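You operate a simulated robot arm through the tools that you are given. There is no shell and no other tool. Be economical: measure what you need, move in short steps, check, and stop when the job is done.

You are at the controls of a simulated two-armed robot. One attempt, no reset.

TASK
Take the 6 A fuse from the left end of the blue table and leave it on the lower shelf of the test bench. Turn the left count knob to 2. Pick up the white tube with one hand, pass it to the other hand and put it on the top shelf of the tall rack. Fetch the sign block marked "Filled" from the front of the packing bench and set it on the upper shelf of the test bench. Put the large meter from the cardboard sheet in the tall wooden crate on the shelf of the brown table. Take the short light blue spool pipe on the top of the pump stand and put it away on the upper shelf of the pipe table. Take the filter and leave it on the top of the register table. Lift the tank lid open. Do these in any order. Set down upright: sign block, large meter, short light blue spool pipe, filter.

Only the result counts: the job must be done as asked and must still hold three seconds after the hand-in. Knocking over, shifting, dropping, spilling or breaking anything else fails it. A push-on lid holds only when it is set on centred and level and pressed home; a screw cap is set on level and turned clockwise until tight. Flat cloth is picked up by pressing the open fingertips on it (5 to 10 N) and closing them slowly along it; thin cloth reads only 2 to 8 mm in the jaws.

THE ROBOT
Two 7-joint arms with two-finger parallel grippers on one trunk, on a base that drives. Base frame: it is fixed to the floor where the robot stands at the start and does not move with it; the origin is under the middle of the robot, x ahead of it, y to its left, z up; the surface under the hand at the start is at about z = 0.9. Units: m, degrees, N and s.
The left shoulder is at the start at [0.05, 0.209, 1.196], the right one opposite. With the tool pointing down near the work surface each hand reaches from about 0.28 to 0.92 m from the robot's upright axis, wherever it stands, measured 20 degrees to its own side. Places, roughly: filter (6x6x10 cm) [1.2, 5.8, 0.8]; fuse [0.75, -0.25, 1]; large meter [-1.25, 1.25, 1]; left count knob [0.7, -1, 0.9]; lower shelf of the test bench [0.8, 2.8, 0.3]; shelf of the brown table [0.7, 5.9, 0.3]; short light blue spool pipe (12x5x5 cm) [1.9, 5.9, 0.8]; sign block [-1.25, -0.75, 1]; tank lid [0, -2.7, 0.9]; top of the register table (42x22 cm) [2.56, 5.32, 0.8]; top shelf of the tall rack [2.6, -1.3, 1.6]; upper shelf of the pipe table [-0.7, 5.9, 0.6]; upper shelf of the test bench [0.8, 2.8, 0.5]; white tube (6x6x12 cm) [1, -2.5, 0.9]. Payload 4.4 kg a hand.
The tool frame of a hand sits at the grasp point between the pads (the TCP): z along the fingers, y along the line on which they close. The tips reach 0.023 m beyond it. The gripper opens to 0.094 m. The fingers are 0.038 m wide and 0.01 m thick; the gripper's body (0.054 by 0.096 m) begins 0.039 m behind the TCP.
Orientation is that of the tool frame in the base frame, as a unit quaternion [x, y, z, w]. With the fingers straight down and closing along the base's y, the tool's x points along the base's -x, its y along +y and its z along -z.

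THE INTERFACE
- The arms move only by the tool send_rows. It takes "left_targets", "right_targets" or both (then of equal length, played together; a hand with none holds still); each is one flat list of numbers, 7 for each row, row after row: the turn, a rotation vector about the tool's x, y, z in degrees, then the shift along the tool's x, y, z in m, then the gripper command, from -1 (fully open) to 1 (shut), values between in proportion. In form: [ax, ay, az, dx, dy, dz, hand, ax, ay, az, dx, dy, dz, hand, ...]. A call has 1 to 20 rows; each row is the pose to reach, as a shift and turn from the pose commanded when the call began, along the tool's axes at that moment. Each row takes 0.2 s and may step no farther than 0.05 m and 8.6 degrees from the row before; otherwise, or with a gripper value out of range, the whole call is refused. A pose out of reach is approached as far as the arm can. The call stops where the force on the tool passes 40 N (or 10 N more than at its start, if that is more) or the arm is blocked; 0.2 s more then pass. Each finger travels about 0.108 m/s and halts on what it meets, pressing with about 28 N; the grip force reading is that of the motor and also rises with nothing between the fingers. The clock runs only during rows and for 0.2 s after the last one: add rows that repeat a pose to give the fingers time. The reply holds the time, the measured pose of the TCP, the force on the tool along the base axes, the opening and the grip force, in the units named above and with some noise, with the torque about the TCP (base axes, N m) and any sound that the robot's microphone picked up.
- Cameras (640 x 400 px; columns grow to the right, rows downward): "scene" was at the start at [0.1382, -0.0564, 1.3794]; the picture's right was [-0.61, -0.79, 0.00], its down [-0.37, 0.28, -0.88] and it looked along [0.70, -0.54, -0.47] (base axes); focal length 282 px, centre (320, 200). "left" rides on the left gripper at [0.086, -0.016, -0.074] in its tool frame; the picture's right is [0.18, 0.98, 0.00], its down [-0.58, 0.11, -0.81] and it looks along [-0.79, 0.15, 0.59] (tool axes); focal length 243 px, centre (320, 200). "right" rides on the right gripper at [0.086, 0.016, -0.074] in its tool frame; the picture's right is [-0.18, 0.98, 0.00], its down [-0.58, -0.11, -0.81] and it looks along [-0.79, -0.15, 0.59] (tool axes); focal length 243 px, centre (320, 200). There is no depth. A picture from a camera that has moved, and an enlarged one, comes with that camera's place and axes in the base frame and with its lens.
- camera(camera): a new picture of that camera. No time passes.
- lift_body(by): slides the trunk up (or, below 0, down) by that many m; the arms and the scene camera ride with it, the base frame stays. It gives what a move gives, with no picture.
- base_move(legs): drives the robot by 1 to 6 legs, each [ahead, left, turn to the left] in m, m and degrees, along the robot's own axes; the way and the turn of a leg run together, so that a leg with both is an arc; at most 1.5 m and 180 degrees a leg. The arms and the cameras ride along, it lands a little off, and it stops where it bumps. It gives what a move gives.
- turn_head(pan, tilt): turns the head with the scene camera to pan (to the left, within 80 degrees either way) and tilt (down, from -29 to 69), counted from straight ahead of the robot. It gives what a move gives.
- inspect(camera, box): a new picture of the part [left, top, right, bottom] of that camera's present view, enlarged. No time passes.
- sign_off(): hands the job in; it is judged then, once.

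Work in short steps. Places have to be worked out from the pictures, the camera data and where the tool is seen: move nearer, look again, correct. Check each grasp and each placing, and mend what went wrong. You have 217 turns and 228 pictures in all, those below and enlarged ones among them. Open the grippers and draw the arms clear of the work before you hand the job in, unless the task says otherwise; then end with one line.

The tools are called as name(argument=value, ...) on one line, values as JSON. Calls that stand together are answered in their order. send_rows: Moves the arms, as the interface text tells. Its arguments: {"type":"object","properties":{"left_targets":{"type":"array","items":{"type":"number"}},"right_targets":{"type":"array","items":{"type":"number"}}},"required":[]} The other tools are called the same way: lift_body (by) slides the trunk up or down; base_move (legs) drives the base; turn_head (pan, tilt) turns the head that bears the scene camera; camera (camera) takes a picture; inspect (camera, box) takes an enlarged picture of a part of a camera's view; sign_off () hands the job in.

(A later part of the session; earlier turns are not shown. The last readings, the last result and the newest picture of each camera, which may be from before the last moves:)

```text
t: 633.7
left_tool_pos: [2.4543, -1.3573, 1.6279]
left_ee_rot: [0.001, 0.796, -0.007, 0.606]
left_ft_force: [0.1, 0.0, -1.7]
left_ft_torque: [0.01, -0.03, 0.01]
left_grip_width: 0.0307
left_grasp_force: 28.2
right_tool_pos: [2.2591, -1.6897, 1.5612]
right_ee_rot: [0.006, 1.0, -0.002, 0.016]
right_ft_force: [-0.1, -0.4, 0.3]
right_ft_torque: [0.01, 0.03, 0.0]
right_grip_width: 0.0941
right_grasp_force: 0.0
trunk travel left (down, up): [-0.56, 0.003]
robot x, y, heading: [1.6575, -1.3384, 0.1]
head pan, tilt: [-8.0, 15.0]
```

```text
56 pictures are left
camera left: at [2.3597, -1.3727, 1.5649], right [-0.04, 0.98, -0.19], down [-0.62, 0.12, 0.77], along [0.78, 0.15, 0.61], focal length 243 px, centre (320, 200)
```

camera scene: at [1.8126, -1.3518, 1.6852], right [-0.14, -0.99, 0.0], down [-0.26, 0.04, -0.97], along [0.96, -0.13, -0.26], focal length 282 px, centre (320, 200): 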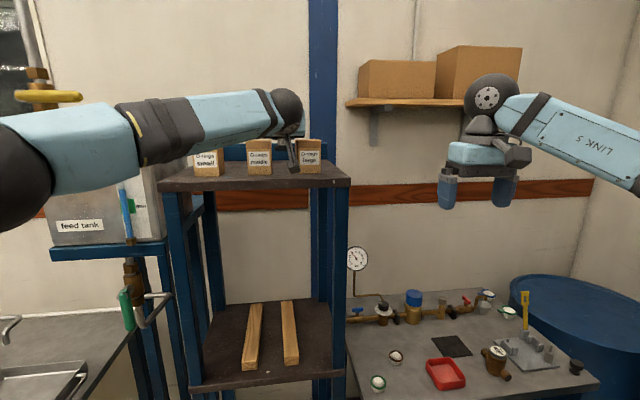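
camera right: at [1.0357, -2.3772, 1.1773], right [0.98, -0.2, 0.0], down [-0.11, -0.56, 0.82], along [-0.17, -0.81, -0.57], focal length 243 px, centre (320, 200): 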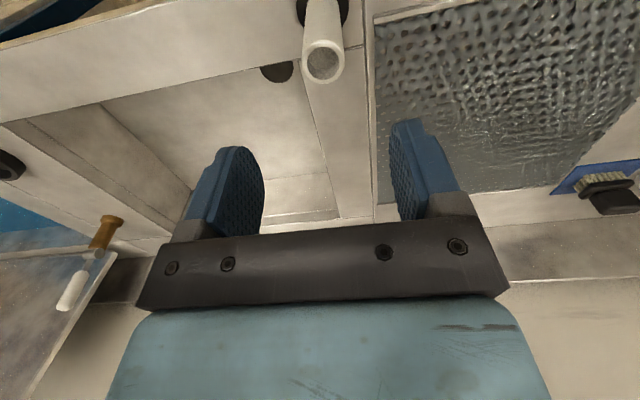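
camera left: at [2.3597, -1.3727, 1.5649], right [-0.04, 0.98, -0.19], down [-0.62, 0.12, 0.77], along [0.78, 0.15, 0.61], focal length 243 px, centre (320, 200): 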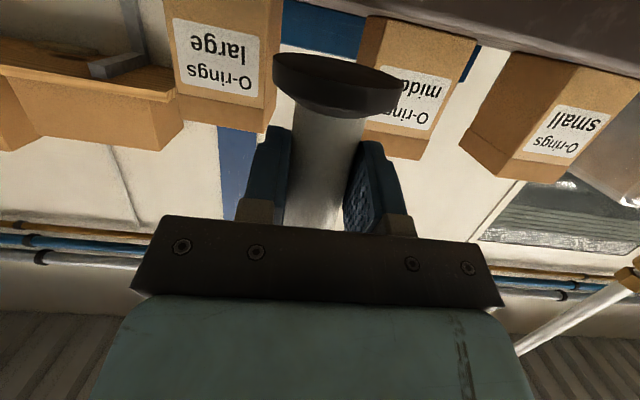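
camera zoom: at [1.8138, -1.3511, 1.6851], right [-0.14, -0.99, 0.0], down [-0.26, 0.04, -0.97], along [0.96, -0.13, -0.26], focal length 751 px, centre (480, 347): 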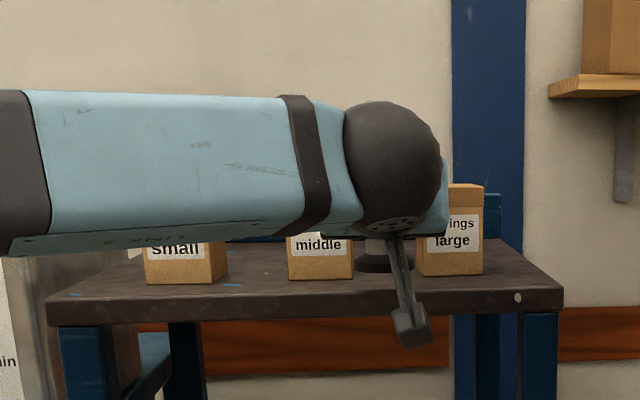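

Rechecking: the shelf's front edge is at x≈2.46 and the boxes start at about 2.545, so the foot's centre should be at x≈2.505. I'll move forward 4 cm and lower gradually.

send_rows(left_targets=[0, 0, 0, -0.0056, 0, 0.0208, 0.9, 0, 0, 0, -0.0112, 0, 0.0415, 0.9, 0, 0, 0, -0.002, 0, 0.044, 0.9, 0, 0, 0, 0.004, 0, 0.0456, 0.9])

camera(camera="left")

inspect(camera="scene", box=[200, 120, 360, 220])

```text
t: 634.7
left_tool_pos: [2.4972, -1.3568, 1.6128]
left_ee_rot: [0.001, 0.795, -0.006, 0.607]
left_ft_force: [-0.2, -0.1, -1.9]
left_ft_torque: [-0.01, -0.01, 0.0]
left_grip_width: 0.0307
left_grasp_force: 28.1
right_tool_pos: [2.2593, -1.6893, 1.5615]
right_ee_rot: [0.005, 1.0, -0.002, 0.016]
right_ft_force: [0.3, 0.1, 0.1]
right_ft_torque: [-0.03, -0.02, -0.02]
right_grip_width: 0.0941
right_grasp_force: 0.2
trunk travel left (down, up): [-0.56, 0.003]
robot x, y, heading: [1.6504, -1.3368, 0.2]
head pan, tilt: [-8.0, 15.0]
```

```text
55 pictures are left
camera left: at [2.4025, -1.3738, 1.5484], right [-0.04, 0.98, -0.19], down [-0.62, 0.12, 0.77], along [0.78, 0.15, 0.61], focal length 243 px, centre (320, 200)
```

left: 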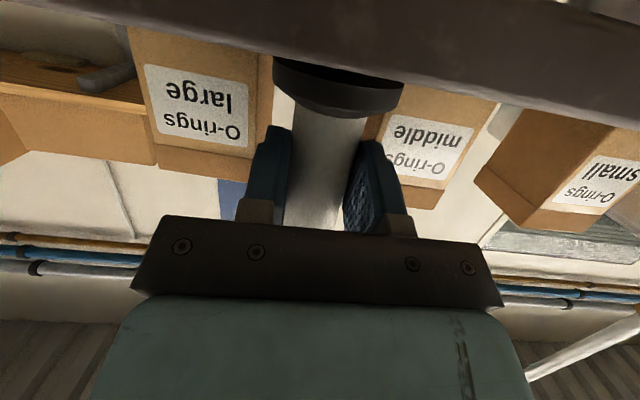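

```text
4.00 times, centred on (280, 170) of scene
camera zoom: at [1.8123, -1.3514, 1.6852], right [-0.14, -0.99, 0.0], down [-0.26, 0.04, -0.97], along [0.96, -0.13, -0.26], focal length 1127 px, centre (480, 320)
```

zoom: 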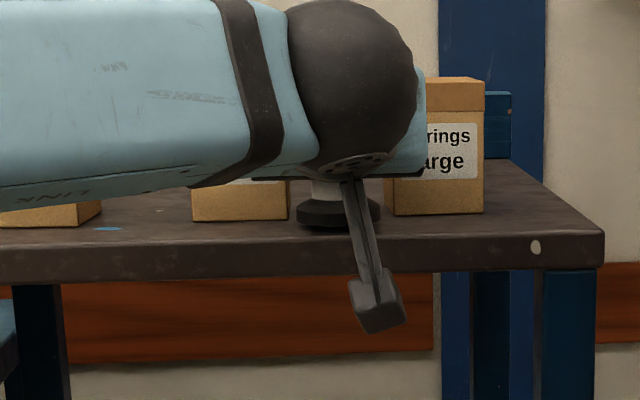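

The foot is just above the shelf, in front of the boxes. I'll lower it to contact.

send_rows(left_targets=[0, 0, 0, 0.0039, 0, 0.001, 0.9, 0, 0, 0, 0.0077, 0, 0.0021, 0.9, 0, 0, 0, 0.0106, 0, 0.0029, 0.9, 0, 0, 0, 0.0135, 0, 0.0036, 0.9, 0, 0, 0, 0.0164, 0, 0.0044, 0.9])

```text
t: 635.9
left_tool_pos: [2.4929, -1.358, 1.5999]
left_ee_rot: [0.0, 0.794, -0.005, 0.608]
left_ft_force: [3.0, 0.6, 21.7]
left_ft_torque: [0.55, -0.27, 0.02]
left_grip_width: 0.0305
left_grasp_force: 28.3
right_tool_pos: [2.2554, -1.6889, 1.5639]
right_ee_rot: [0.005, 1.0, -0.003, 0.018]
right_ft_force: [-0.7, 0.1, 0.3]
right_ft_torque: [-0.02, 0.02, -0.01]
right_grip_width: 0.0941
right_grasp_force: 0.1
trunk travel left (down, up): [-0.56, 0.003]
robot x, y, heading: [1.6556, -1.3419, 0.4]
head pan, tilt: [-8.0, 15.0]
```

Contact at z 1.60. I'll ease 2 mm, open and pull straight back.

send_rows(left_targets=[0, 0, 0, -0.002, 0, -0.0005, 0.9, 0, 0, 0, -0.002, 0, -0.0005, 0.5, 0, 0, 0, -0.002, 0, -0.0005, 0.1, 0, 0, 0, -0.002, 0, -0.0005, -0.4, 0, 0, 0, -0.002, 0, -0.0005, -0.4, 0, 0, 0, 0.005, 0, -0.027, -0.4, 0, 0, 0, 0.014, 0, -0.06, -0.4, 0, 0, 0, 0.026, 0, -0.105, -0.4, 0, 0, 0, 0.038, 0, -0.15, -0.4, 0, 0, 0, 0.05, 0, -0.195, -0.4])

camera(camera="scene")

```text
t: 638.1
left_tool_pos: [2.2909, -1.3533, 1.6016]
left_ee_rot: [0.001, 0.795, -0.007, 0.607]
left_ft_force: [-0.3, -0.1, -0.6]
left_ft_torque: [-0.01, -0.01, -0.03]
left_grip_width: 0.0657
left_grasp_force: 0.0
right_tool_pos: [2.2555, -1.6893, 1.5623]
right_ee_rot: [0.006, 1.0, -0.003, 0.016]
right_ft_force: [-0.7, -1.4, 0.1]
right_ft_torque: [0.04, -0.01, -0.03]
right_grip_width: 0.0937
right_grasp_force: 0.1
trunk travel left (down, up): [-0.56, 0.003]
robot x, y, heading: [1.659, -1.3381, 0.4]
head pan, tilt: [-8.0, 15.0]
```

```text
53 pictures are left
camera scene: at [1.81, -1.351, 1.6855], right [-0.14, -0.99, 0.0], down [-0.25, 0.04, -0.97], along [0.96, -0.13, -0.26], focal length 282 px, centre (320, 200)
```

scene: 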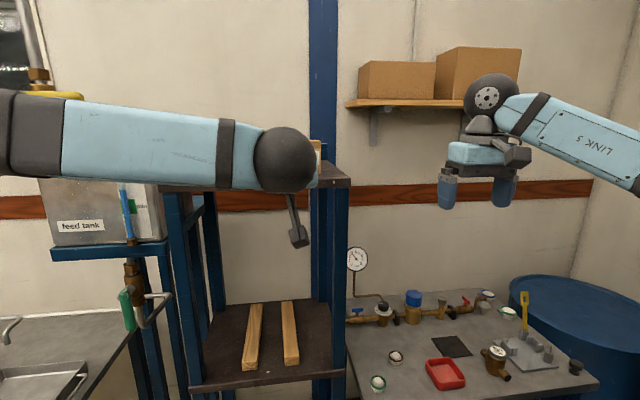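

I'll back the base away and look at the shelf unobstructed.

base_move(legs=[[-0.25, 0, 0]])

send_rows(left_targets=[0, 7, 0, 0.045, 0, 0, -1, 0, 14, 0, 0.09, 0, 0, -1, 0, 21, 0, 0.135, 0, 0, -1, 0, 28, 0, 0.18, 0, -0.01, -1, 0, 35, 0, 0.22, 0.02, -0.02, -1, 0, 42, 0, 0.26, 0.04, -0.03, -1, 0, 49, 0, 0.29, 0.06, -0.05, -1, 0, 56, 0, 0.31, 0.09, -0.08, -1, 0, 63, 0, 0.32, 0.12, -0.11, -1, 0, 70, 0, 0.33, 0.15, -0.14, -1, 0, 75, 0, 0.33, 0.18, -0.17, -1])

inspect(camera="scene", box=[160, 80, 440, 260])

```text
t: 640.0
left_tool_pos: [2.0452, -1.3557, 1.5995]
left_ee_rot: [0.002, 0.796, -0.007, 0.606]
left_ft_force: [0.3, -0.3, -0.1]
left_ft_torque: [0.0, 0.01, -0.02]
left_grip_width: 0.0657
left_grasp_force: 0.1
right_tool_pos: [2.0081, -1.6913, 1.561]
right_ee_rot: [0.007, 1.0, -0.003, 0.015]
right_ft_force: [-0.1, -0.5, -0.7]
right_ft_torque: [-0.03, -0.05, -0.01]
right_grip_width: 0.094
right_grasp_force: 0.0
trunk travel left (down, up): [-0.56, 0.003]
robot x, y, heading: [1.4037, -1.3362, -0.1]
head pan, tilt: [-8.0, 15.0]
```

```text
t: 642.4
left_tool_pos: [1.7943, -1.1746, 1.3255]
left_ee_rot: [0.006, 1.0, -0.005, -0.003]
left_ft_force: [-0.6, 0.3, 0.3]
left_ft_torque: [-0.01, 0.01, 0.0]
left_grip_width: 0.0941
left_grasp_force: 0.0
right_tool_pos: [2.0034, -1.6886, 1.5646]
right_ee_rot: [0.007, 1.0, -0.004, 0.016]
right_ft_force: [0.1, 0.9, -0.1]
right_ft_torque: [0.01, -0.02, 0.01]
right_grip_width: 0.0939
right_grasp_force: 0.0
trunk travel left (down, up): [-0.56, 0.003]
robot x, y, heading: [1.3999, -1.3375, 0.0]
head pan, tilt: [-8.0, 15.0]
```

```text
2.22 times, centred on (300, 170) of scene
camera zoom: at [1.5591, -1.3498, 1.6855], right [-0.14, -0.99, 0.0], down [-0.26, 0.03, -0.97], along [0.96, -0.14, -0.26], focal length 626 px, centre (364, 267)
```

zoom: 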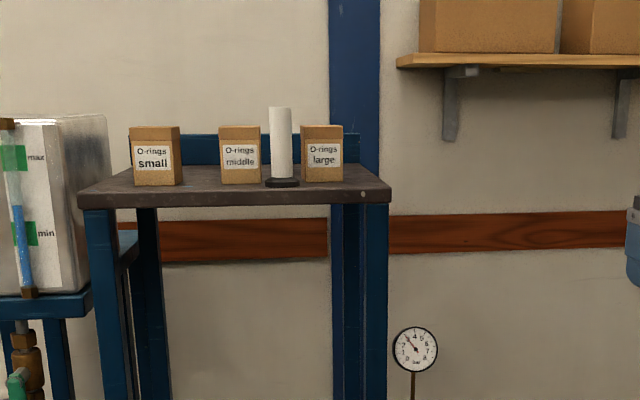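

The tube stands on the top shelf, in front of the boxes. Last is the large meter. I'll lower the trunk and drive around to the aisle facing the crate.

lift_body(by=-0.285)

send_rows(right_targets=[0, 0, 0, 0.04, 0, 0.01, -1, 0, 0, 0, 0.08, 0, 0.02, -1, 0, 0, 0, 0.12, 0, 0.03, -1, 0, 0, 0, 0.16, 0, 0.04, -1, 0, 0, 0, 0.2, -0.01, 0.06, -1, 0, 0, 0, 0.23, -0.02, 0.08, -1], left_targets=[0, 0, 0, 0, 0, -0.02, -1, 0, 0, 0, 0.0, 0, -0.04, -1, 0, 0, 0, 0.0, 0, -0.06, -1, 0, 0, 0, 0.0, 0, -0.08, -1, 0, 0, 0, 0, 0, -0.1, -1, 0, 0, 0, 0, 0, -0.12, -1])

base_move(legs=[[0, -0.42, 0], [0, 0, 180], [1.5, 0, 0], [0.25, 0, 0], [0, -1.5, 0], [0, -1.2, 0]])

turn_head(pan=-20, tilt=25)

camera(camera="scene")

```text
t: 645.2
left_tool_pos: [1.7946, -1.1773, 1.0394]
left_ee_rot: [0.005, 1.0, -0.004, -0.003]
left_ft_force: [-0.5, 0.0, -0.1]
left_ft_torque: [0.02, -0.01, 0.01]
left_grip_width: 0.0939
left_grasp_force: 0.1
right_tool_pos: [2.0053, -1.6915, 1.2759]
right_ee_rot: [0.008, 1.0, -0.004, 0.016]
right_ft_force: [-0.4, 0.1, -0.2]
right_ft_torque: [-0.01, 0.01, 0.0]
right_grip_width: 0.0939
right_grasp_force: 0.1
trunk travel left (down, up): [-0.275, 0.288]
robot x, y, heading: [1.4016, -1.3389, -0.1]
head pan, tilt: [-8.0, 15.0]
```

```text
t: 646.6
left_tool_pos: [1.7955, -1.1755, 1.1605]
left_ee_rot: [0.005, 1.0, -0.005, -0.003]
left_ft_force: [-0.8, -1.0, 0.1]
left_ft_torque: [-0.05, -0.01, 0.01]
left_grip_width: 0.094
left_grasp_force: 0.0
right_tool_pos: [1.7767, -1.7091, 1.1896]
right_ee_rot: [0.007, 1.0, -0.003, 0.017]
right_ft_force: [0.0, -0.7, 0.6]
right_ft_torque: [-0.03, -0.02, -0.02]
right_grip_width: 0.0939
right_grasp_force: 0.0
trunk travel left (down, up): [-0.275, 0.288]
robot x, y, heading: [1.4042, -1.3353, -0.1]
head pan, tilt: [-8.0, 15.0]
```

```text
t: 689.9
left_tool_pos: [-0.7888, 0.711, 1.1593]
left_ee_rot: [1.0, 0.002, 0.003, -0.005]
left_ft_force: [-0.7, -0.1, -0.1]
left_ft_torque: [-0.03, 0.03, -0.03]
left_grip_width: 0.0939
left_grasp_force: 0.1
right_tool_pos: [-0.7776, 1.2446, 1.1898]
right_ee_rot: [1.0, 0.0, -0.015, -0.002]
right_ft_force: [-0.2, -0.1, -0.1]
right_ft_torque: [0.0, 0.02, 0.03]
right_grip_width: 0.0938
right_grasp_force: 0.1
trunk travel left (down, up): [-0.275, 0.288]
robot x, y, heading: [-0.3983, 0.8815, -179.3]
head pan, tilt: [-8.0, 15.0]
```

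```text
t: 690.6
left_tool_pos: [-0.7899, 0.7114, 1.1589]
left_ee_rot: [1.0, 0.001, 0.002, -0.004]
left_ft_force: [-0.9, -0.2, 0.1]
left_ft_torque: [0.02, -0.02, 0.01]
left_grip_width: 0.094
left_grasp_force: 0.1
right_tool_pos: [-0.7777, 1.2438, 1.188]
right_ee_rot: [1.0, -0.001, -0.015, -0.003]
right_ft_force: [-0.5, 0.2, -0.6]
right_ft_torque: [0.02, 0.0, 0.03]
right_grip_width: 0.0941
right_grasp_force: 0.0
trunk travel left (down, up): [-0.275, 0.288]
robot x, y, heading: [-0.3993, 0.8801, -179.5]
head pan, tilt: [-20.0, 25.0]
```

```text
51 pictures are left
camera scene: at [-0.554, 0.9084, 1.3841], right [0.33, 0.94, 0.0], down [0.4, -0.14, -0.91], along [-0.86, 0.3, -0.42], focal length 282 px, centre (320, 200)
```

scene: 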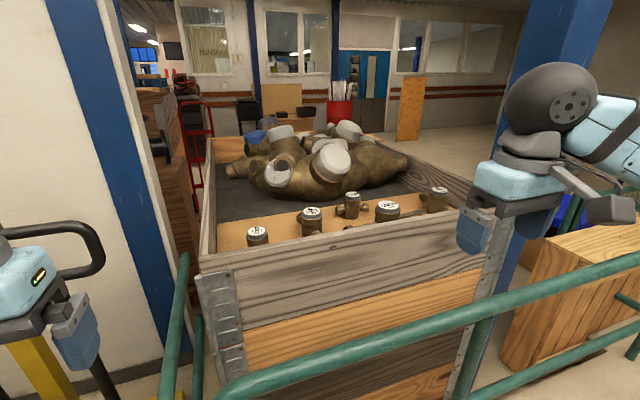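

I'll zoom in on the meters on the cardboard strip.

inspect(camera="scene", box=[220, 160, 480, 270])

```text
2.46 times, centred on (350, 215) of scene
camera zoom: at [-0.554, 0.9084, 1.3841], right [0.33, 0.94, 0.0], down [0.4, -0.14, -0.91], along [-0.86, 0.3, -0.42], focal length 693 px, centre (246, 163)
```

zoom: 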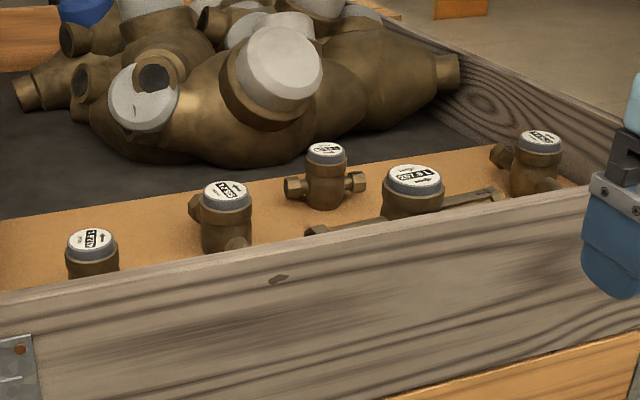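

Five meters of different sizes; the biggest seems to be the fourth, near (-1.22, 1.36). I'll move closer and look from above with the right wrist camera.

base_move(legs=[[0, -0.3, -0.5], [0.1, 0, 0]])

send_rows(right_targets=[0, 0, 0, -0.035, 0.02, -0.02, -1, 0, 0, 0, -0.07, 0.04, -0.04, -1, 0, 0, 0, -0.105, 0.06, -0.05, -1, 0, 0, 0, -0.14, 0.08, -0.05, -1, 0, 0, 0, -0.175, 0.1, -0.05, -1, 0, 0, 0, -0.21, 0.12, -0.05, -1])

camera(camera="right")

camera(camera="scene")

```text
t: 694.6
left_tool_pos: [-0.896, 1.0154, 1.1586]
left_ee_rot: [1.0, -0.004, 0.002, -0.004]
left_ft_force: [0.0, -0.5, -0.9]
left_ft_torque: [-0.01, 0.0, -0.02]
left_grip_width: 0.094
left_grasp_force: 0.1
right_tool_pos: [-0.8786, 1.549, 1.1886]
right_ee_rot: [1.0, -0.005, -0.016, -0.003]
right_ft_force: [-1.2, 0.1, 1.2]
right_ft_torque: [-0.04, 0.0, 0.01]
right_grip_width: 0.0941
right_grasp_force: 0.1
trunk travel left (down, up): [-0.275, 0.288]
robot x, y, heading: [-0.5069, 1.1797, -179.8]
head pan, tilt: [-20.0, 25.0]
```

```text
t: 696.0
left_tool_pos: [-0.8972, 1.0138, 1.1592]
left_ee_rot: [1.0, -0.003, 0.004, -0.005]
left_ft_force: [-0.2, 0.1, -0.3]
left_ft_torque: [0.0, 0.03, 0.02]
left_grip_width: 0.0936
left_grasp_force: 0.0
right_tool_pos: [-1.088, 1.4295, 1.2465]
right_ee_rot: [1.0, -0.005, -0.016, -0.004]
right_ft_force: [-0.3, -0.4, -0.4]
right_ft_torque: [0.04, -0.02, 0.0]
right_grip_width: 0.094
right_grasp_force: 0.1
trunk travel left (down, up): [-0.275, 0.288]
robot x, y, heading: [-0.502, 1.1803, -179.7]
head pan, tilt: [-20.0, 25.0]
```

```text
49 pictures are left
camera right: at [-0.9998, 1.4124, 1.3174], right [-0.19, -0.98, 0.0], down [-0.56, 0.11, 0.82], along [-0.81, 0.16, -0.57], focal length 243 px, centre (320, 200)
```

right: 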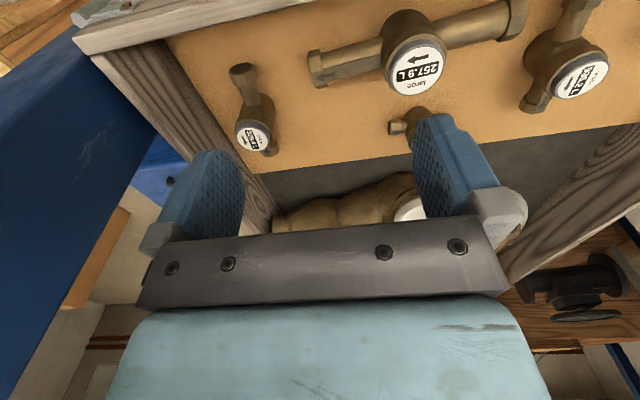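

```text
48 pictures are left
camera scene: at [-0.6597, 1.2087, 1.3838], right [0.34, 0.94, 0.0], down [0.4, -0.14, -0.91], along [-0.85, 0.31, -0.42], focal length 282 px, centre (320, 200)
```

scene: 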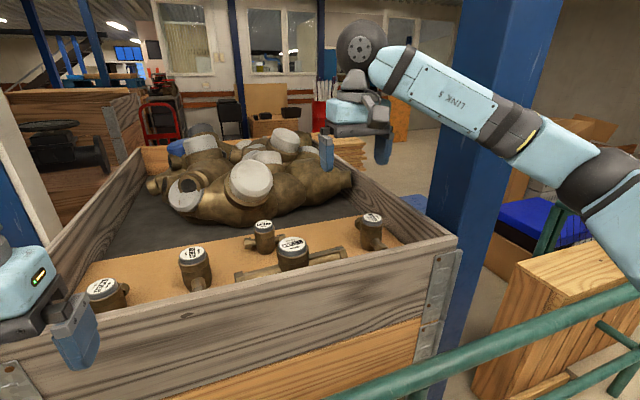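

The large meter (257.9 L) has its head at about (-1.163, 1.332), cap top z≈1.03, with its pipe along y. I'll grip the head above the pipe with the hand pitched 30° and the jaws closing along y, the same pose I'll need at the low shelf. Going to pre-grasp.

send_rows(right_targets=[0, -7, 0, 0, 0.025, 0.01, -1, 0, -14, 0, 0, 0.05, 0.03, -1, 0, -21, 0, 0, 0.075, 0.06, -1, 0, -28, 0, 0, 0.0975, 0.0915, -1])

camera(camera="right")

inspect(camera="scene", box=[200, 150, 420, 300])

```text
t: 697.0
left_tool_pos: [-0.8952, 1.0142, 1.1596]
left_ee_rot: [1.0, -0.004, 0.003, -0.005]
left_ft_force: [0.3, -0.6, -0.3]
left_ft_torque: [0.02, 0.03, -0.01]
left_grip_width: 0.0941
left_grasp_force: 0.1
right_tool_pos: [-1.0927, 1.333, 1.1535]
right_ee_rot: [0.966, -0.004, -0.258, -0.004]
right_ft_force: [0.3, 0.2, 0.4]
right_ft_torque: [0.02, 0.01, 0.04]
right_grip_width: 0.0941
right_grasp_force: 0.0
trunk travel left (down, up): [-0.275, 0.288]
robot x, y, heading: [-0.5033, 1.1798, -179.9]
head pan, tilt: [-20.0, 25.0]
```

```text
47 pictures are left
camera right: at [-0.9804, 1.3171, 1.1745], right [-0.17, -0.98, 0.09], down [-0.1, 0.1, 0.99], along [-0.98, 0.16, -0.12], focal length 243 px, centre (320, 200)
```

right: 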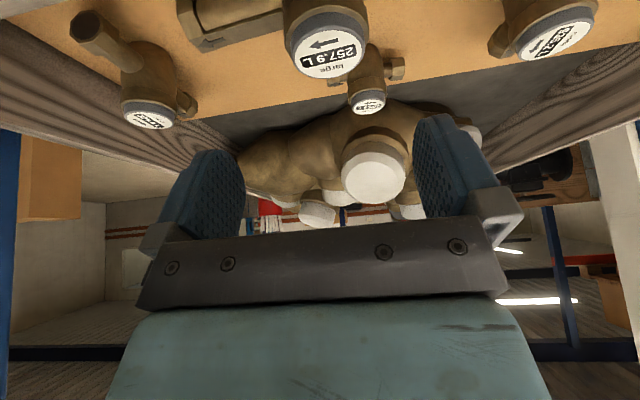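

```text
2.67 times, centred on (310, 225) of scene
camera zoom: at [-0.6588, 1.2096, 1.384], right [0.34, 0.94, 0.0], down [0.4, -0.14, -0.91], along [-0.85, 0.31, -0.42], focal length 751 px, centre (347, 133)
```

zoom: 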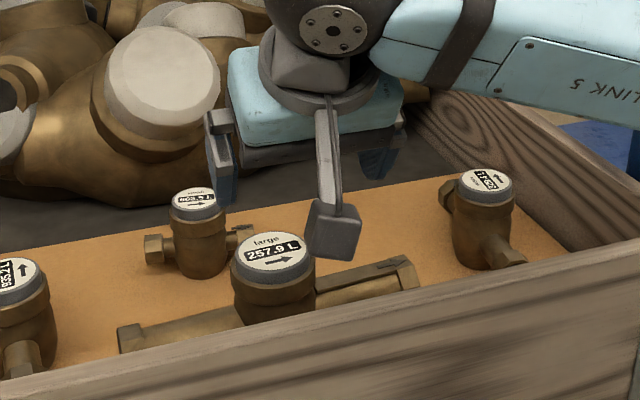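

The head's centre is confirmed at (-1.166, 1.331). At 30° the hand camera would graze the crate wall, so I'll reduce the pitch to about 16°, descend around the head and close.

send_rows(right_targets=[0, 5, 0, 0.0, 0.001, 0.02, -1, 0, 10, 0, 0.0, 0.0025, 0.045, -1, 0, 14, 0, 0.001, 0.0025, 0.075, -1, 0, 14, 0, 0.0015, 0.0025, 0.105, -1, 0, 14, 0, 0.002, 0.0025, 0.13, -1, 0, 14, 0, 0.002, 0.0025, 0.15, -1])

camera(camera="right")

inspect(camera="scene", box=[200, 150, 420, 300])

```text
t: 698.4
left_tool_pos: [-0.8961, 1.0147, 1.1595]
left_ee_rot: [1.0, -0.003, 0.002, -0.004]
left_ft_force: [-0.7, -0.4, 0.1]
left_ft_torque: [0.04, 0.04, -0.03]
left_grip_width: 0.0941
left_grasp_force: 0.1
right_tool_pos: [-1.1642, 1.3332, 1.0196]
right_ee_rot: [0.99, -0.005, -0.138, -0.003]
right_ft_force: [-0.1, 0.4, -0.3]
right_ft_torque: [0.0, 0.02, -0.02]
right_grip_width: 0.0939
right_grasp_force: 0.1
trunk travel left (down, up): [-0.275, 0.288]
robot x, y, heading: [-0.5007, 1.181, -179.5]
head pan, tilt: [-20.0, 25.0]
```

```text
45 pictures are left
camera right: at [-1.0615, 1.3167, 1.0689], right [-0.19, -0.98, 0.05], down [-0.34, 0.11, 0.93], along [-0.92, 0.16, -0.35], focal length 243 px, centre (320, 200)
```

right: 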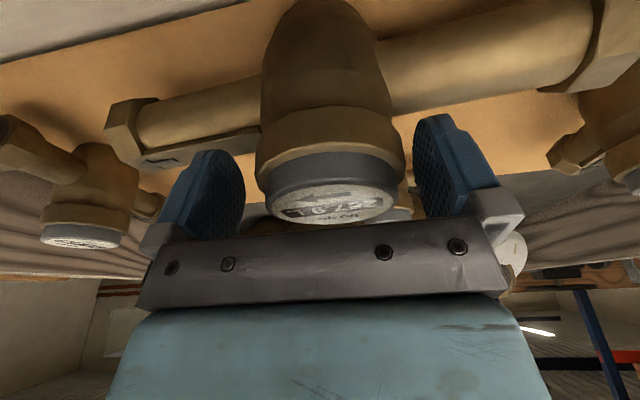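

```text
2.67 times, centred on (310, 225) of scene
camera zoom: at [-0.6587, 1.21, 1.384], right [0.34, 0.94, 0.0], down [0.4, -0.14, -0.91], along [-0.85, 0.31, -0.42], focal length 751 px, centre (347, 133)
```

zoom: 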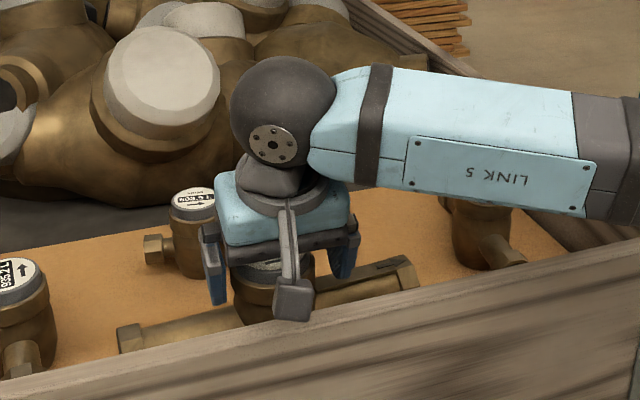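

The head is centred between the pads and the tips are just above the pipe. I'll close and lift slightly.

send_rows(right_targets=[0, 0, 0, 0, 0.002, 0.001, -0.5, 0, 0, 0, 0, 0.002, 0.001, 0, 0, 0, 0, 0, 0.002, 0.001, 0.5, 0, 0, 0, 0, 0.002, 0.001, 1, 0, 0, 0, 0, 0.002, 0.001, 1, 0, 0, 0, -0.006, 0.002, -0.02, 1, 0, 0, 0, -0.014, 0.002, -0.048, 1])

camera(camera="scene")

```text
t: 700.0
left_tool_pos: [-0.8957, 1.015, 1.1591]
left_ee_rot: [1.0, -0.004, 0.003, -0.004]
left_ft_force: [-0.6, 0.0, 0.8]
left_ft_torque: [0.0, -0.02, 0.01]
left_grip_width: 0.0938
left_grasp_force: 0.0
right_tool_pos: [-1.1654, 1.3291, 1.0713]
right_ee_rot: [0.991, -0.004, -0.136, -0.003]
right_ft_force: [0.2, 0.3, -14.9]
right_ft_torque: [0.05, -0.06, 0.0]
right_grip_width: 0.0716
right_grasp_force: 28.4
trunk travel left (down, up): [-0.275, 0.288]
robot x, y, heading: [-0.501, 1.1866, -179.6]
head pan, tilt: [-20.0, 25.0]
```

```text
43 pictures are left
camera scene: at [-0.6591, 1.2098, 1.3838], right [0.34, 0.94, 0.0], down [0.4, -0.14, -0.91], along [-0.85, 0.31, -0.42], focal length 282 px, centre (320, 200)
```

scene: 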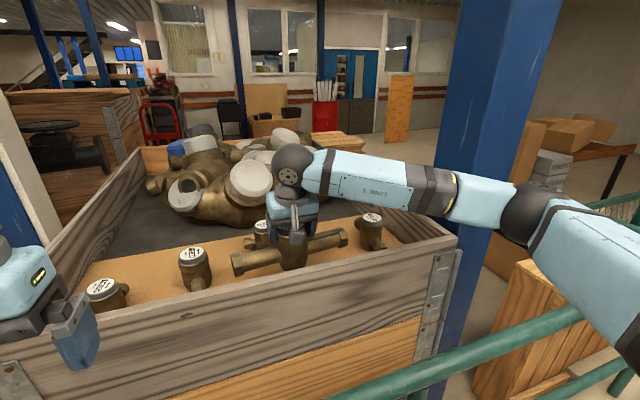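

Lifted (about 1.5 kg, 71.6 mm grip). I'll raise it clear of the crate wall and draw it back smoothly.

send_rows(right_targets=[0, 0, 0, -0.01, 0, -0.035, 1, 0, 0, 0, -0.02, 0, -0.07, 1, 0, 0, 0, -0.03, 0, -0.105, 1, 0, 0, 0, -0.04, 0, -0.14, 1, 0, 0, 0, -0.05, 0, -0.173, 1, 0, 0, 0, -0.015, 0, -0.183, 1, 0, 0, 0, 0.02, 0, -0.193, 1, 0, 0, 0, 0.055, 0, -0.203, 1, 0, 0, 0, 0.09, 0, -0.213, 1, 0, 0, 0, 0.125, 0, -0.223, 1, 0, 0, 0, 0.16, 0, -0.233, 1, 0, 0, 0, 0.195, 0, -0.243, 1, 0, 0, 0, 0.23, 0, -0.253, 1, 0, 0, 0, 0.265, 0, -0.263, 1, 0, 0, 0, 0.296, 0, -0.272, 1])

camera(camera="scene")

```text
t: 703.2
left_tool_pos: [-0.8952, 1.0146, 1.1601]
left_ee_rot: [1.0, -0.003, 0.003, -0.004]
left_ft_force: [-0.2, -0.1, 0.4]
left_ft_torque: [0.01, 0.04, 0.02]
left_grip_width: 0.0941
left_grasp_force: 0.0
right_tool_pos: [-0.8069, 1.3254, 1.2527]
right_ee_rot: [0.991, -0.004, -0.137, -0.004]
right_ft_force: [-0.1, -0.2, -14.2]
right_ft_torque: [0.03, -0.09, -0.02]
right_grip_width: 0.0714
right_grasp_force: 27.8
trunk travel left (down, up): [-0.275, 0.288]
robot x, y, heading: [-0.504, 1.1801, -179.6]
head pan, tilt: [-20.0, 25.0]
```

```text
42 pictures are left
camera scene: at [-0.6582, 1.2099, 1.384], right [0.34, 0.94, 0.0], down [0.4, -0.14, -0.91], along [-0.85, 0.31, -0.42], focal length 282 px, centre (320, 200)
```

scene: 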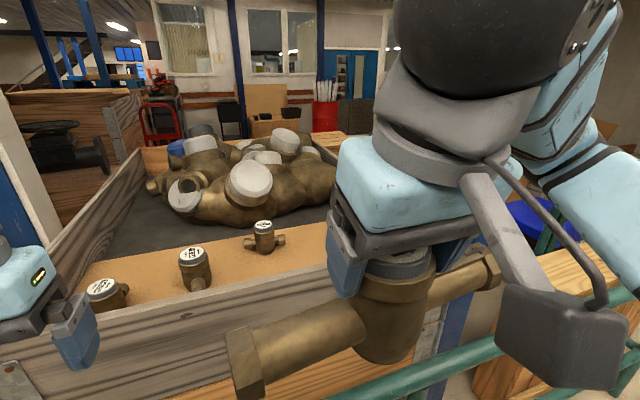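

The meter is held level. I'll drive back along the known route: south, around the bench end, then into the east corridor.

base_move(legs=[[-0.15, 0, 0], [0, 1.5, -0.5], [0, 1.45, 0], [-1.5, 0, 0], [-0.6, 0, 0]])

base_move(legs=[[0, -1.5, 0], [0, -1.5, 0], [0, -1.5, 0], [0, -1.3, 0], [0, 0, -90]])

```text
t: 739.8
left_tool_pos: [1.3222, -1.9545, 1.1604]
left_ee_rot: [1.0, -0.022, 0.003, -0.005]
left_ft_force: [-0.1, -0.7, -0.4]
left_ft_torque: [-0.02, -0.02, 0.0]
left_grip_width: 0.0942
left_grasp_force: 0.1
right_tool_pos: [1.422, -1.6476, 1.2518]
right_ee_rot: [0.99, -0.025, -0.137, -0.006]
right_ft_force: [-0.8, 0.4, -13.9]
right_ft_torque: [-0.04, -0.08, 0.01]
right_grip_width: 0.0714
right_grasp_force: 27.5
trunk travel left (down, up): [-0.275, 0.288]
robot x, y, heading: [1.7222, -1.8072, 178.0]
head pan, tilt: [-20.0, 25.0]
```

```text
t: 793.9
left_tool_pos: [1.8058, 4.3822, 1.1596]
left_ee_rot: [-0.677, 0.736, -0.006, 0.0]
left_ft_force: [-0.1, -0.8, 0.1]
left_ft_torque: [-0.02, 0.0, -0.02]
left_grip_width: 0.0939
left_grasp_force: 0.0
right_tool_pos: [2.1064, 4.2714, 1.2518]
right_ee_rot: [-0.668, 0.731, 0.091, 0.103]
right_ft_force: [-0.7, -0.1, -13.5]
right_ft_torque: [-0.07, 0.0, -0.02]
right_grip_width: 0.0711
right_grasp_force: 27.9
trunk travel left (down, up): [-0.275, 0.288]
robot x, y, heading: [1.9384, 3.9779, 85.8]
head pan, tilt: [-20.0, 25.0]
```

Arrived in the north corridor with the meter still held. I'll straighten up, go to the brown table and look at its lower shelf.

base_move(legs=[[0, 0.25, 4.2], [1.0, 0, 0], [0.08, 0, 0], [0, 1.05, 0]])

lift_body(by=-0.2)

turn_head(pan=0, tilt=45)

camera(camera="scene")

```text
t: 811.1
left_tool_pos: [0.5001, 5.4617, 1.1597]
left_ee_rot: [-0.701, 0.713, -0.005, 0.0]
left_ft_force: [0.0, 0.6, 0.6]
left_ft_torque: [-0.02, 0.02, 0.03]
left_grip_width: 0.0941
left_grasp_force: 0.1
right_tool_pos: [0.8091, 5.3717, 1.2525]
right_ee_rot: [-0.693, 0.707, 0.094, 0.099]
right_ft_force: [0.7, 0.9, -13.6]
right_ft_torque: [-0.04, 0.0, -0.02]
right_grip_width: 0.0708
right_grasp_force: 27.7
trunk travel left (down, up): [-0.275, 0.288]
robot x, y, heading: [0.668, 5.0708, 89.6]
head pan, tilt: [-20.0, 25.0]
```

```text
t: 813.3
left_tool_pos: [0.4996, 5.4616, 0.9596]
left_ee_rot: [-0.701, 0.713, -0.005, 0.001]
left_ft_force: [-0.6, 0.1, 0.0]
left_ft_torque: [0.01, 0.01, 0.0]
left_grip_width: 0.094
left_grasp_force: 0.0
right_tool_pos: [0.8096, 5.3713, 1.0508]
right_ee_rot: [-0.694, 0.707, 0.094, 0.1]
right_ft_force: [-0.5, -0.2, -13.7]
right_ft_torque: [-0.03, 0.0, 0.0]
right_grip_width: 0.0709
right_grasp_force: 28.1
trunk travel left (down, up): [-0.075, 0.488]
robot x, y, heading: [0.6628, 5.0671, 89.6]
head pan, tilt: [-20.0, 25.0]
```

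```text
t: 814.1
left_tool_pos: [0.5001, 5.4619, 0.9593]
left_ee_rot: [-0.701, 0.713, -0.005, 0.001]
left_ft_force: [-0.7, -0.2, 0.4]
left_ft_torque: [-0.01, 0.02, -0.02]
left_grip_width: 0.0941
left_grasp_force: 0.1
right_tool_pos: [0.8092, 5.3715, 1.052]
right_ee_rot: [-0.694, 0.707, 0.095, 0.1]
right_ft_force: [0.4, -0.1, -13.8]
right_ft_torque: [-0.07, 0.0, 0.0]
right_grip_width: 0.0711
right_grasp_force: 27.9
trunk travel left (down, up): [-0.075, 0.488]
robot x, y, heading: [0.6592, 5.0646, 89.7]
head pan, tilt: [0.0, 45.0]
```

```text
41 pictures are left
camera scene: at [0.6611, 5.2151, 1.1534], right [1.0, -0.01, 0.0], down [-0.01, -0.71, -0.71], along [0.01, 0.71, -0.71], focal length 282 px, centre (320, 200)
```

scene: 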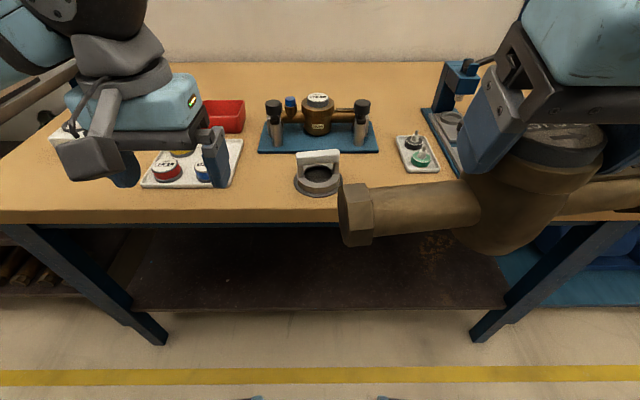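

The lower shelf is empty, its front edge at y≈5.60 under the tabletop edge at y≈5.545. I'll back up a bit, lower the trunk fully and bring the meter down in front of the shelf.

base_move(legs=[[-0.13, 0, 0]])

lift_body(by=-0.07)

send_rows(right_targets=[0, 0, 0, -0.02, 0.005, 0.03, 1, 0, 0, 0, -0.04, 0.01, 0.065, 1, 0, 0, 0, -0.05, 0.015, 0.11, 1, 0, 0, 0, -0.055, 0.02, 0.155, 1, 0, 0, 0, -0.055, 0.025, 0.2, 1, 0, 0, 0, -0.055, 0.03, 0.245, 1, 0, 0, 0, -0.055, 0.035, 0.29, 1, 0, 0, 0, -0.055, 0.04, 0.335, 1, 0, 0, 0, -0.055, 0.045, 0.38, 1, 0, 0, 0, -0.055, 0.05, 0.425, 1, 0, 0, 0, -0.054, 0.055, 0.47, 1, 0, 0, 0, -0.053, 0.06, 0.51, 1])

camera(camera="scene")

```text
t: 815.5
left_tool_pos: [0.5478, 5.3363, 0.9592]
left_ee_rot: [0.716, -0.698, 0.005, 0.0]
left_ft_force: [-0.2, -0.9, -0.1]
left_ft_torque: [0.01, -0.01, -0.02]
left_grip_width: 0.0939
left_grasp_force: 0.1
right_tool_pos: [0.8595, 5.2581, 1.0509]
right_ee_rot: [0.708, -0.693, -0.095, -0.098]
right_ft_force: [0.3, -0.3, -14.0]
right_ft_torque: [-0.04, 0.03, -0.02]
right_grip_width: 0.0709
right_grasp_force: 28.6
trunk travel left (down, up): [-0.075, 0.488]
robot x, y, heading: [0.7257, 4.9483, 91.8]
head pan, tilt: [0.0, 45.0]
stopped in leg 1: the robot was blocked; the commanded pose is now the measured one
```

```text
t: 816.6
left_tool_pos: [0.5474, 5.3369, 0.8901]
left_ee_rot: [0.715, -0.699, 0.004, -0.001]
left_ft_force: [0.3, -0.2, 1.5]
left_ft_torque: [-0.01, 0.0, 0.04]
left_grip_width: 0.0941
left_grasp_force: 0.0
right_tool_pos: [0.861, 5.2581, 0.9816]
right_ee_rot: [0.708, -0.693, -0.095, -0.097]
right_ft_force: [-0.1, -0.3, -12.6]
right_ft_torque: [-0.08, 0.03, -0.04]
right_grip_width: 0.071
right_grasp_force: 28.3
trunk travel left (down, up): [-0.005, 0.558]
robot x, y, heading: [0.7232, 4.9454, 91.9]
head pan, tilt: [0.0, 45.0]
```

```text
t: 819.2
left_tool_pos: [0.5466, 5.3376, 0.8891]
left_ee_rot: [0.715, -0.699, 0.005, -0.001]
left_ft_force: [-0.1, -0.7, 0.5]
left_ft_torque: [-0.02, 0.02, 0.0]
left_grip_width: 0.094
left_grasp_force: 0.0
right_tool_pos: [0.7988, 5.4466, 0.5037]
right_ee_rot: [0.707, -0.693, -0.095, -0.098]
right_ft_force: [-0.3, -0.3, -14.3]
right_ft_torque: [-0.06, 0.0, 0.01]
right_grip_width: 0.0707
right_grasp_force: 28.3
trunk travel left (down, up): [-0.005, 0.558]
robot x, y, heading: [0.7249, 4.9504, 92.1]
head pan, tilt: [0.0, 45.0]
```

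```text
40 pictures are left
camera scene: at [0.7176, 5.0969, 1.0832], right [1.0, 0.03, 0.0], down [0.02, -0.71, -0.71], along [-0.02, 0.71, -0.71], focal length 282 px, centre (320, 200)
```

scene: 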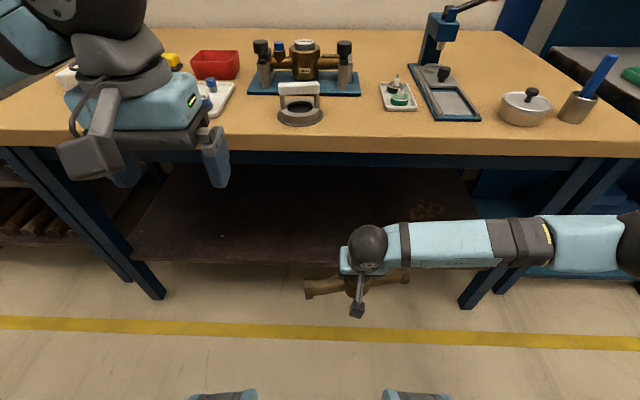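

The shelf is at z≈0.296 with its front edge at y≈5.60. I'll move the meter forward under the tabletop to y≈5.74 at a safe height.

send_rows(right_targets=[0, 0, 0, -0.037, 0.003, 0.023, 1, 0, 0, 0, -0.074, 0.006, 0.046, 1, 0, 0, 0, -0.111, 0.009, 0.069, 1, 0, 0, 0, -0.148, 0.012, 0.092, 1, 0, 0, 0, -0.185, 0.015, 0.115, 1, 0, 0, 0, -0.222, 0.018, 0.138, 1, 0, 0, 0, -0.2584, 0.02, 0.1616, 1])

camera(camera="scene")

camera(camera="right")

```text
t: 820.8
left_tool_pos: [0.5459, 5.3378, 0.8875]
left_ee_rot: [0.716, -0.698, 0.006, -0.001]
left_ft_force: [-0.8, -0.1, 0.4]
left_ft_torque: [-0.02, -0.03, -0.01]
left_grip_width: 0.0943
left_grasp_force: 0.0
right_tool_pos: [0.7713, 5.7399, 0.4195]
right_ee_rot: [0.708, -0.693, -0.095, -0.097]
right_ft_force: [1.2, 1.4, -13.1]
right_ft_torque: [-0.06, -0.06, -0.04]
right_grip_width: 0.0705
right_grasp_force: 27.8
trunk travel left (down, up): [-0.005, 0.558]
robot x, y, heading: [0.7236, 4.95, 91.8]
head pan, tilt: [0.0, 45.0]
```

```text
39 pictures are left
camera scene: at [0.7167, 5.0974, 1.0831], right [1.0, 0.03, 0.0], down [0.02, -0.71, -0.71], along [-0.02, 0.71, -0.71], focal length 282 px, centre (320, 200)
```

scene: 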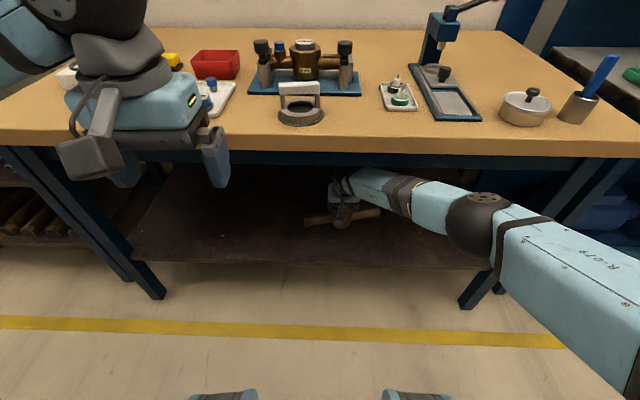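

```text
38 pictures are left
camera right: at [0.7569, 5.6364, 0.4671], right [-0.99, 0.16, 0.04], down [0.1, 0.34, 0.93], along [0.13, 0.93, -0.36], focal length 243 px, centre (320, 200)
```

right: 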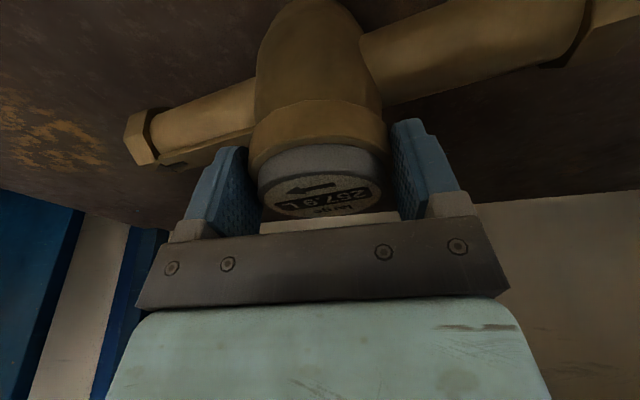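

In position over the shelf. Lowering gently now.

send_rows(right_targets=[0, 0, 0, 0.0033, 0, 0.0115, 1, 0, 0, 0, 0.0061, 0, 0.021, 1, 0, 0, 0, 0.0083, 0, 0.0288, 1, 0, 0, 0, 0.0099, 0, 0.0346, 1, 0, 0, 0, 0.011, 0, 0.0384, 1])

```text
t: 822.0
left_tool_pos: [0.5472, 5.3348, 0.8906]
left_ee_rot: [0.716, -0.698, 0.004, -0.002]
left_ft_force: [0.2, -0.2, -0.2]
left_ft_torque: [-0.01, 0.02, 0.02]
left_grip_width: 0.0939
left_grasp_force: 0.0
right_tool_pos: [0.7733, 5.7376, 0.3852]
right_ee_rot: [0.708, -0.692, -0.099, -0.1]
right_ft_force: [-2.3, 10.0, 17.5]
right_ft_torque: [0.33, 0.71, -0.14]
right_grip_width: 0.0707
right_grasp_force: 28.2
right hand out of reach, approached as far as the arm can: row 5
trunk travel left (down, up): [-0.005, 0.558]
robot x, y, heading: [0.7231, 4.9498, 92.0]
head pan, tilt: [0.0, 45.0]
```

The meter is seated (force went from -13 to +17 N). I'll ease 2 mm, open slowly and look.

send_rows(right_targets=[0, 0, 0, -0.0006, 0, -0.002, 1, 0, 0, 0, -0.0006, 0, -0.002, 0.3, 0, 0, 0, -0.0006, 0, -0.002, -0.1, 0, 0, 0, -0.0006, 0, -0.002, -0.6, 0, 0, 0, -0.0006, 0, -0.002, -1, 0, 0, 0, -0.0006, 0, -0.002, -1, 0, 0, 0, -0.0006, 0, -0.002, -1])

camera(camera="right")

```text
t: 823.6
left_tool_pos: [0.5474, 5.3353, 0.8891]
left_ee_rot: [0.715, -0.699, 0.005, -0.001]
left_ft_force: [0.5, 0.0, -0.3]
left_ft_torque: [-0.03, -0.02, 0.01]
left_grip_width: 0.0942
left_grasp_force: 0.2
right_tool_pos: [0.7756, 5.7367, 0.3859]
right_ee_rot: [0.707, -0.693, -0.095, -0.099]
right_ft_force: [0.7, -0.1, 0.1]
right_ft_torque: [0.0, -0.01, 0.02]
right_grip_width: 0.0941
right_grasp_force: 0.2
trunk travel left (down, up): [-0.005, 0.558]
robot x, y, heading: [0.725, 4.9498, 91.9]
head pan, tilt: [0.0, 45.0]
```

```text
37 pictures are left
camera right: at [0.7598, 5.6331, 0.4336], right [-0.99, 0.16, 0.04], down [0.1, 0.34, 0.93], along [0.13, 0.93, -0.35], focal length 243 px, centre (320, 200)
```

right: 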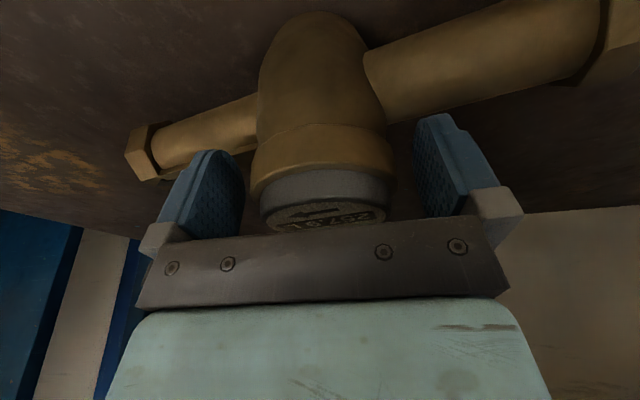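

Released cleanly. I'll rise above the head, then back straight out from under the table.

send_rows(right_targets=[0, 0, 0, 0, 0, -0.02, -1, 0, 0, 0, 0, 0, -0.045, -1, 0, 0, 0, 0, 0, -0.07, -1, 0, 0, 0, 0.04, 0, -0.08, -1, 0, 0, 0, 0.08, 0, -0.09, -1, 0, 0, 0, 0.12, 0, -0.1, -1, 0, 0, 0, 0.16, 0, -0.112, -1, 0, 0, 0, 0.2, 0, -0.124, -1, 0, 0, 0, 0.24, 0, -0.136, -1, 0, 0, 0, 0.28, 0, -0.148, -1, 0, 0, 0, 0.31, 0, -0.16, -1])

camera(camera="scene")

```text
t: 826.0
left_tool_pos: [0.5471, 5.336, 0.8897]
left_ee_rot: [0.715, -0.699, 0.005, -0.001]
left_ft_force: [-0.4, 0.3, 0.6]
left_ft_torque: [0.03, -0.02, -0.01]
left_grip_width: 0.0938
left_grasp_force: 0.1
right_tool_pos: [0.7822, 5.4203, 0.4566]
right_ee_rot: [0.701, -0.697, -0.101, -0.106]
right_ft_force: [0.4, 6.0, -3.1]
right_ft_torque: [0.26, -0.07, 0.0]
right_grip_width: 0.0941
right_grasp_force: 0.0
trunk travel left (down, up): [-0.005, 0.558]
robot x, y, heading: [0.7214, 4.9488, 91.9]
head pan, tilt: [0.0, 45.0]
stopped in row 11 (right hand): the force on the tool passed its limit at 71 N (the readings are from after the stop); the commanded pose is now the measured one
```

```text
36 pictures are left
camera scene: at [0.7172, 5.0959, 1.0834], right [1.0, 0.03, 0.0], down [0.02, -0.71, -0.71], along [-0.02, 0.71, -0.71], focal length 282 px, centre (320, 200)
```

scene: 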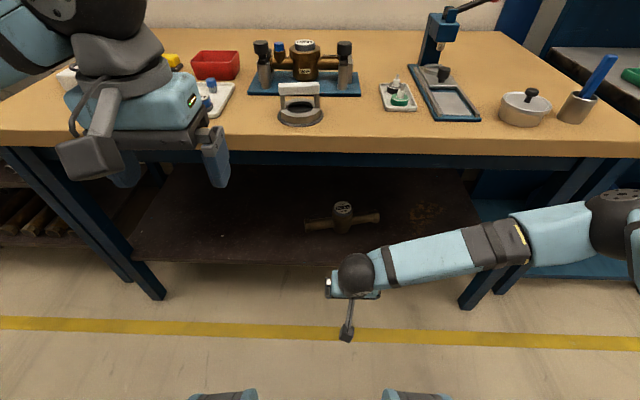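

The meter stands upright on the shelf. The hand only bumped near the robot's own front, so I'll raise it straight up and take a closer look at the meter.

send_rows(right_targets=[0, 0, 0, -0.02, 0, -0.03, -1, 0, 0, 0, -0.03, 0, -0.075, -1, 0, 0, 0, -0.04, 0, -0.12, -1, 0, 0, 0, -0.05, 0, -0.165, -1, 0, 0, 0, -0.06, 0, -0.21, -1, 0, 0, 0, -0.07, 0, -0.255, -1])

inspect(camera="scene", box=[240, 170, 440, 290])

```text
t: 827.4
left_tool_pos: [0.5488, 5.3349, 0.8902]
left_ee_rot: [0.715, -0.699, 0.006, -0.001]
left_ft_force: [0.6, 0.7, -0.2]
left_ft_torque: [0.03, 0.0, -0.03]
left_grip_width: 0.094
left_grasp_force: 0.1
right_tool_pos: [0.7799, 5.4133, 0.7226]
right_ee_rot: [0.702, -0.697, -0.101, -0.105]
right_ft_force: [0.0, 0.0, 0.0]
right_ft_torque: [0.03, -0.03, -0.01]
right_grip_width: 0.0938
right_grasp_force: 0.0
trunk travel left (down, up): [-0.005, 0.558]
robot x, y, heading: [0.7271, 4.9491, 91.9]
head pan, tilt: [0.0, 45.0]
```

```text
3.20 times, centred on (340, 230) of scene
camera zoom: at [0.7171, 5.0959, 1.0834], right [1.0, 0.03, 0.0], down [0.02, -0.71, -0.71], along [-0.02, 0.71, -0.71], focal length 901 px, centre (256, 104)
```

zoom: 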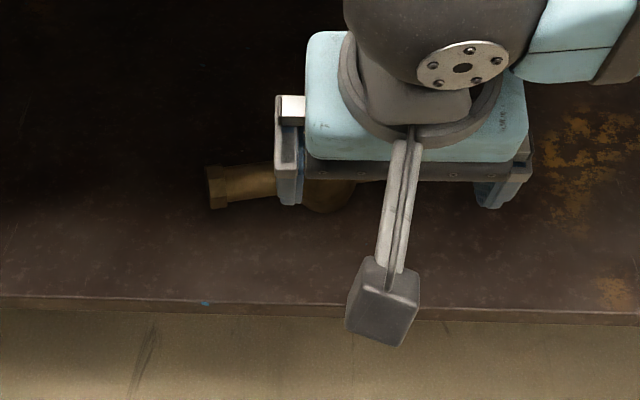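

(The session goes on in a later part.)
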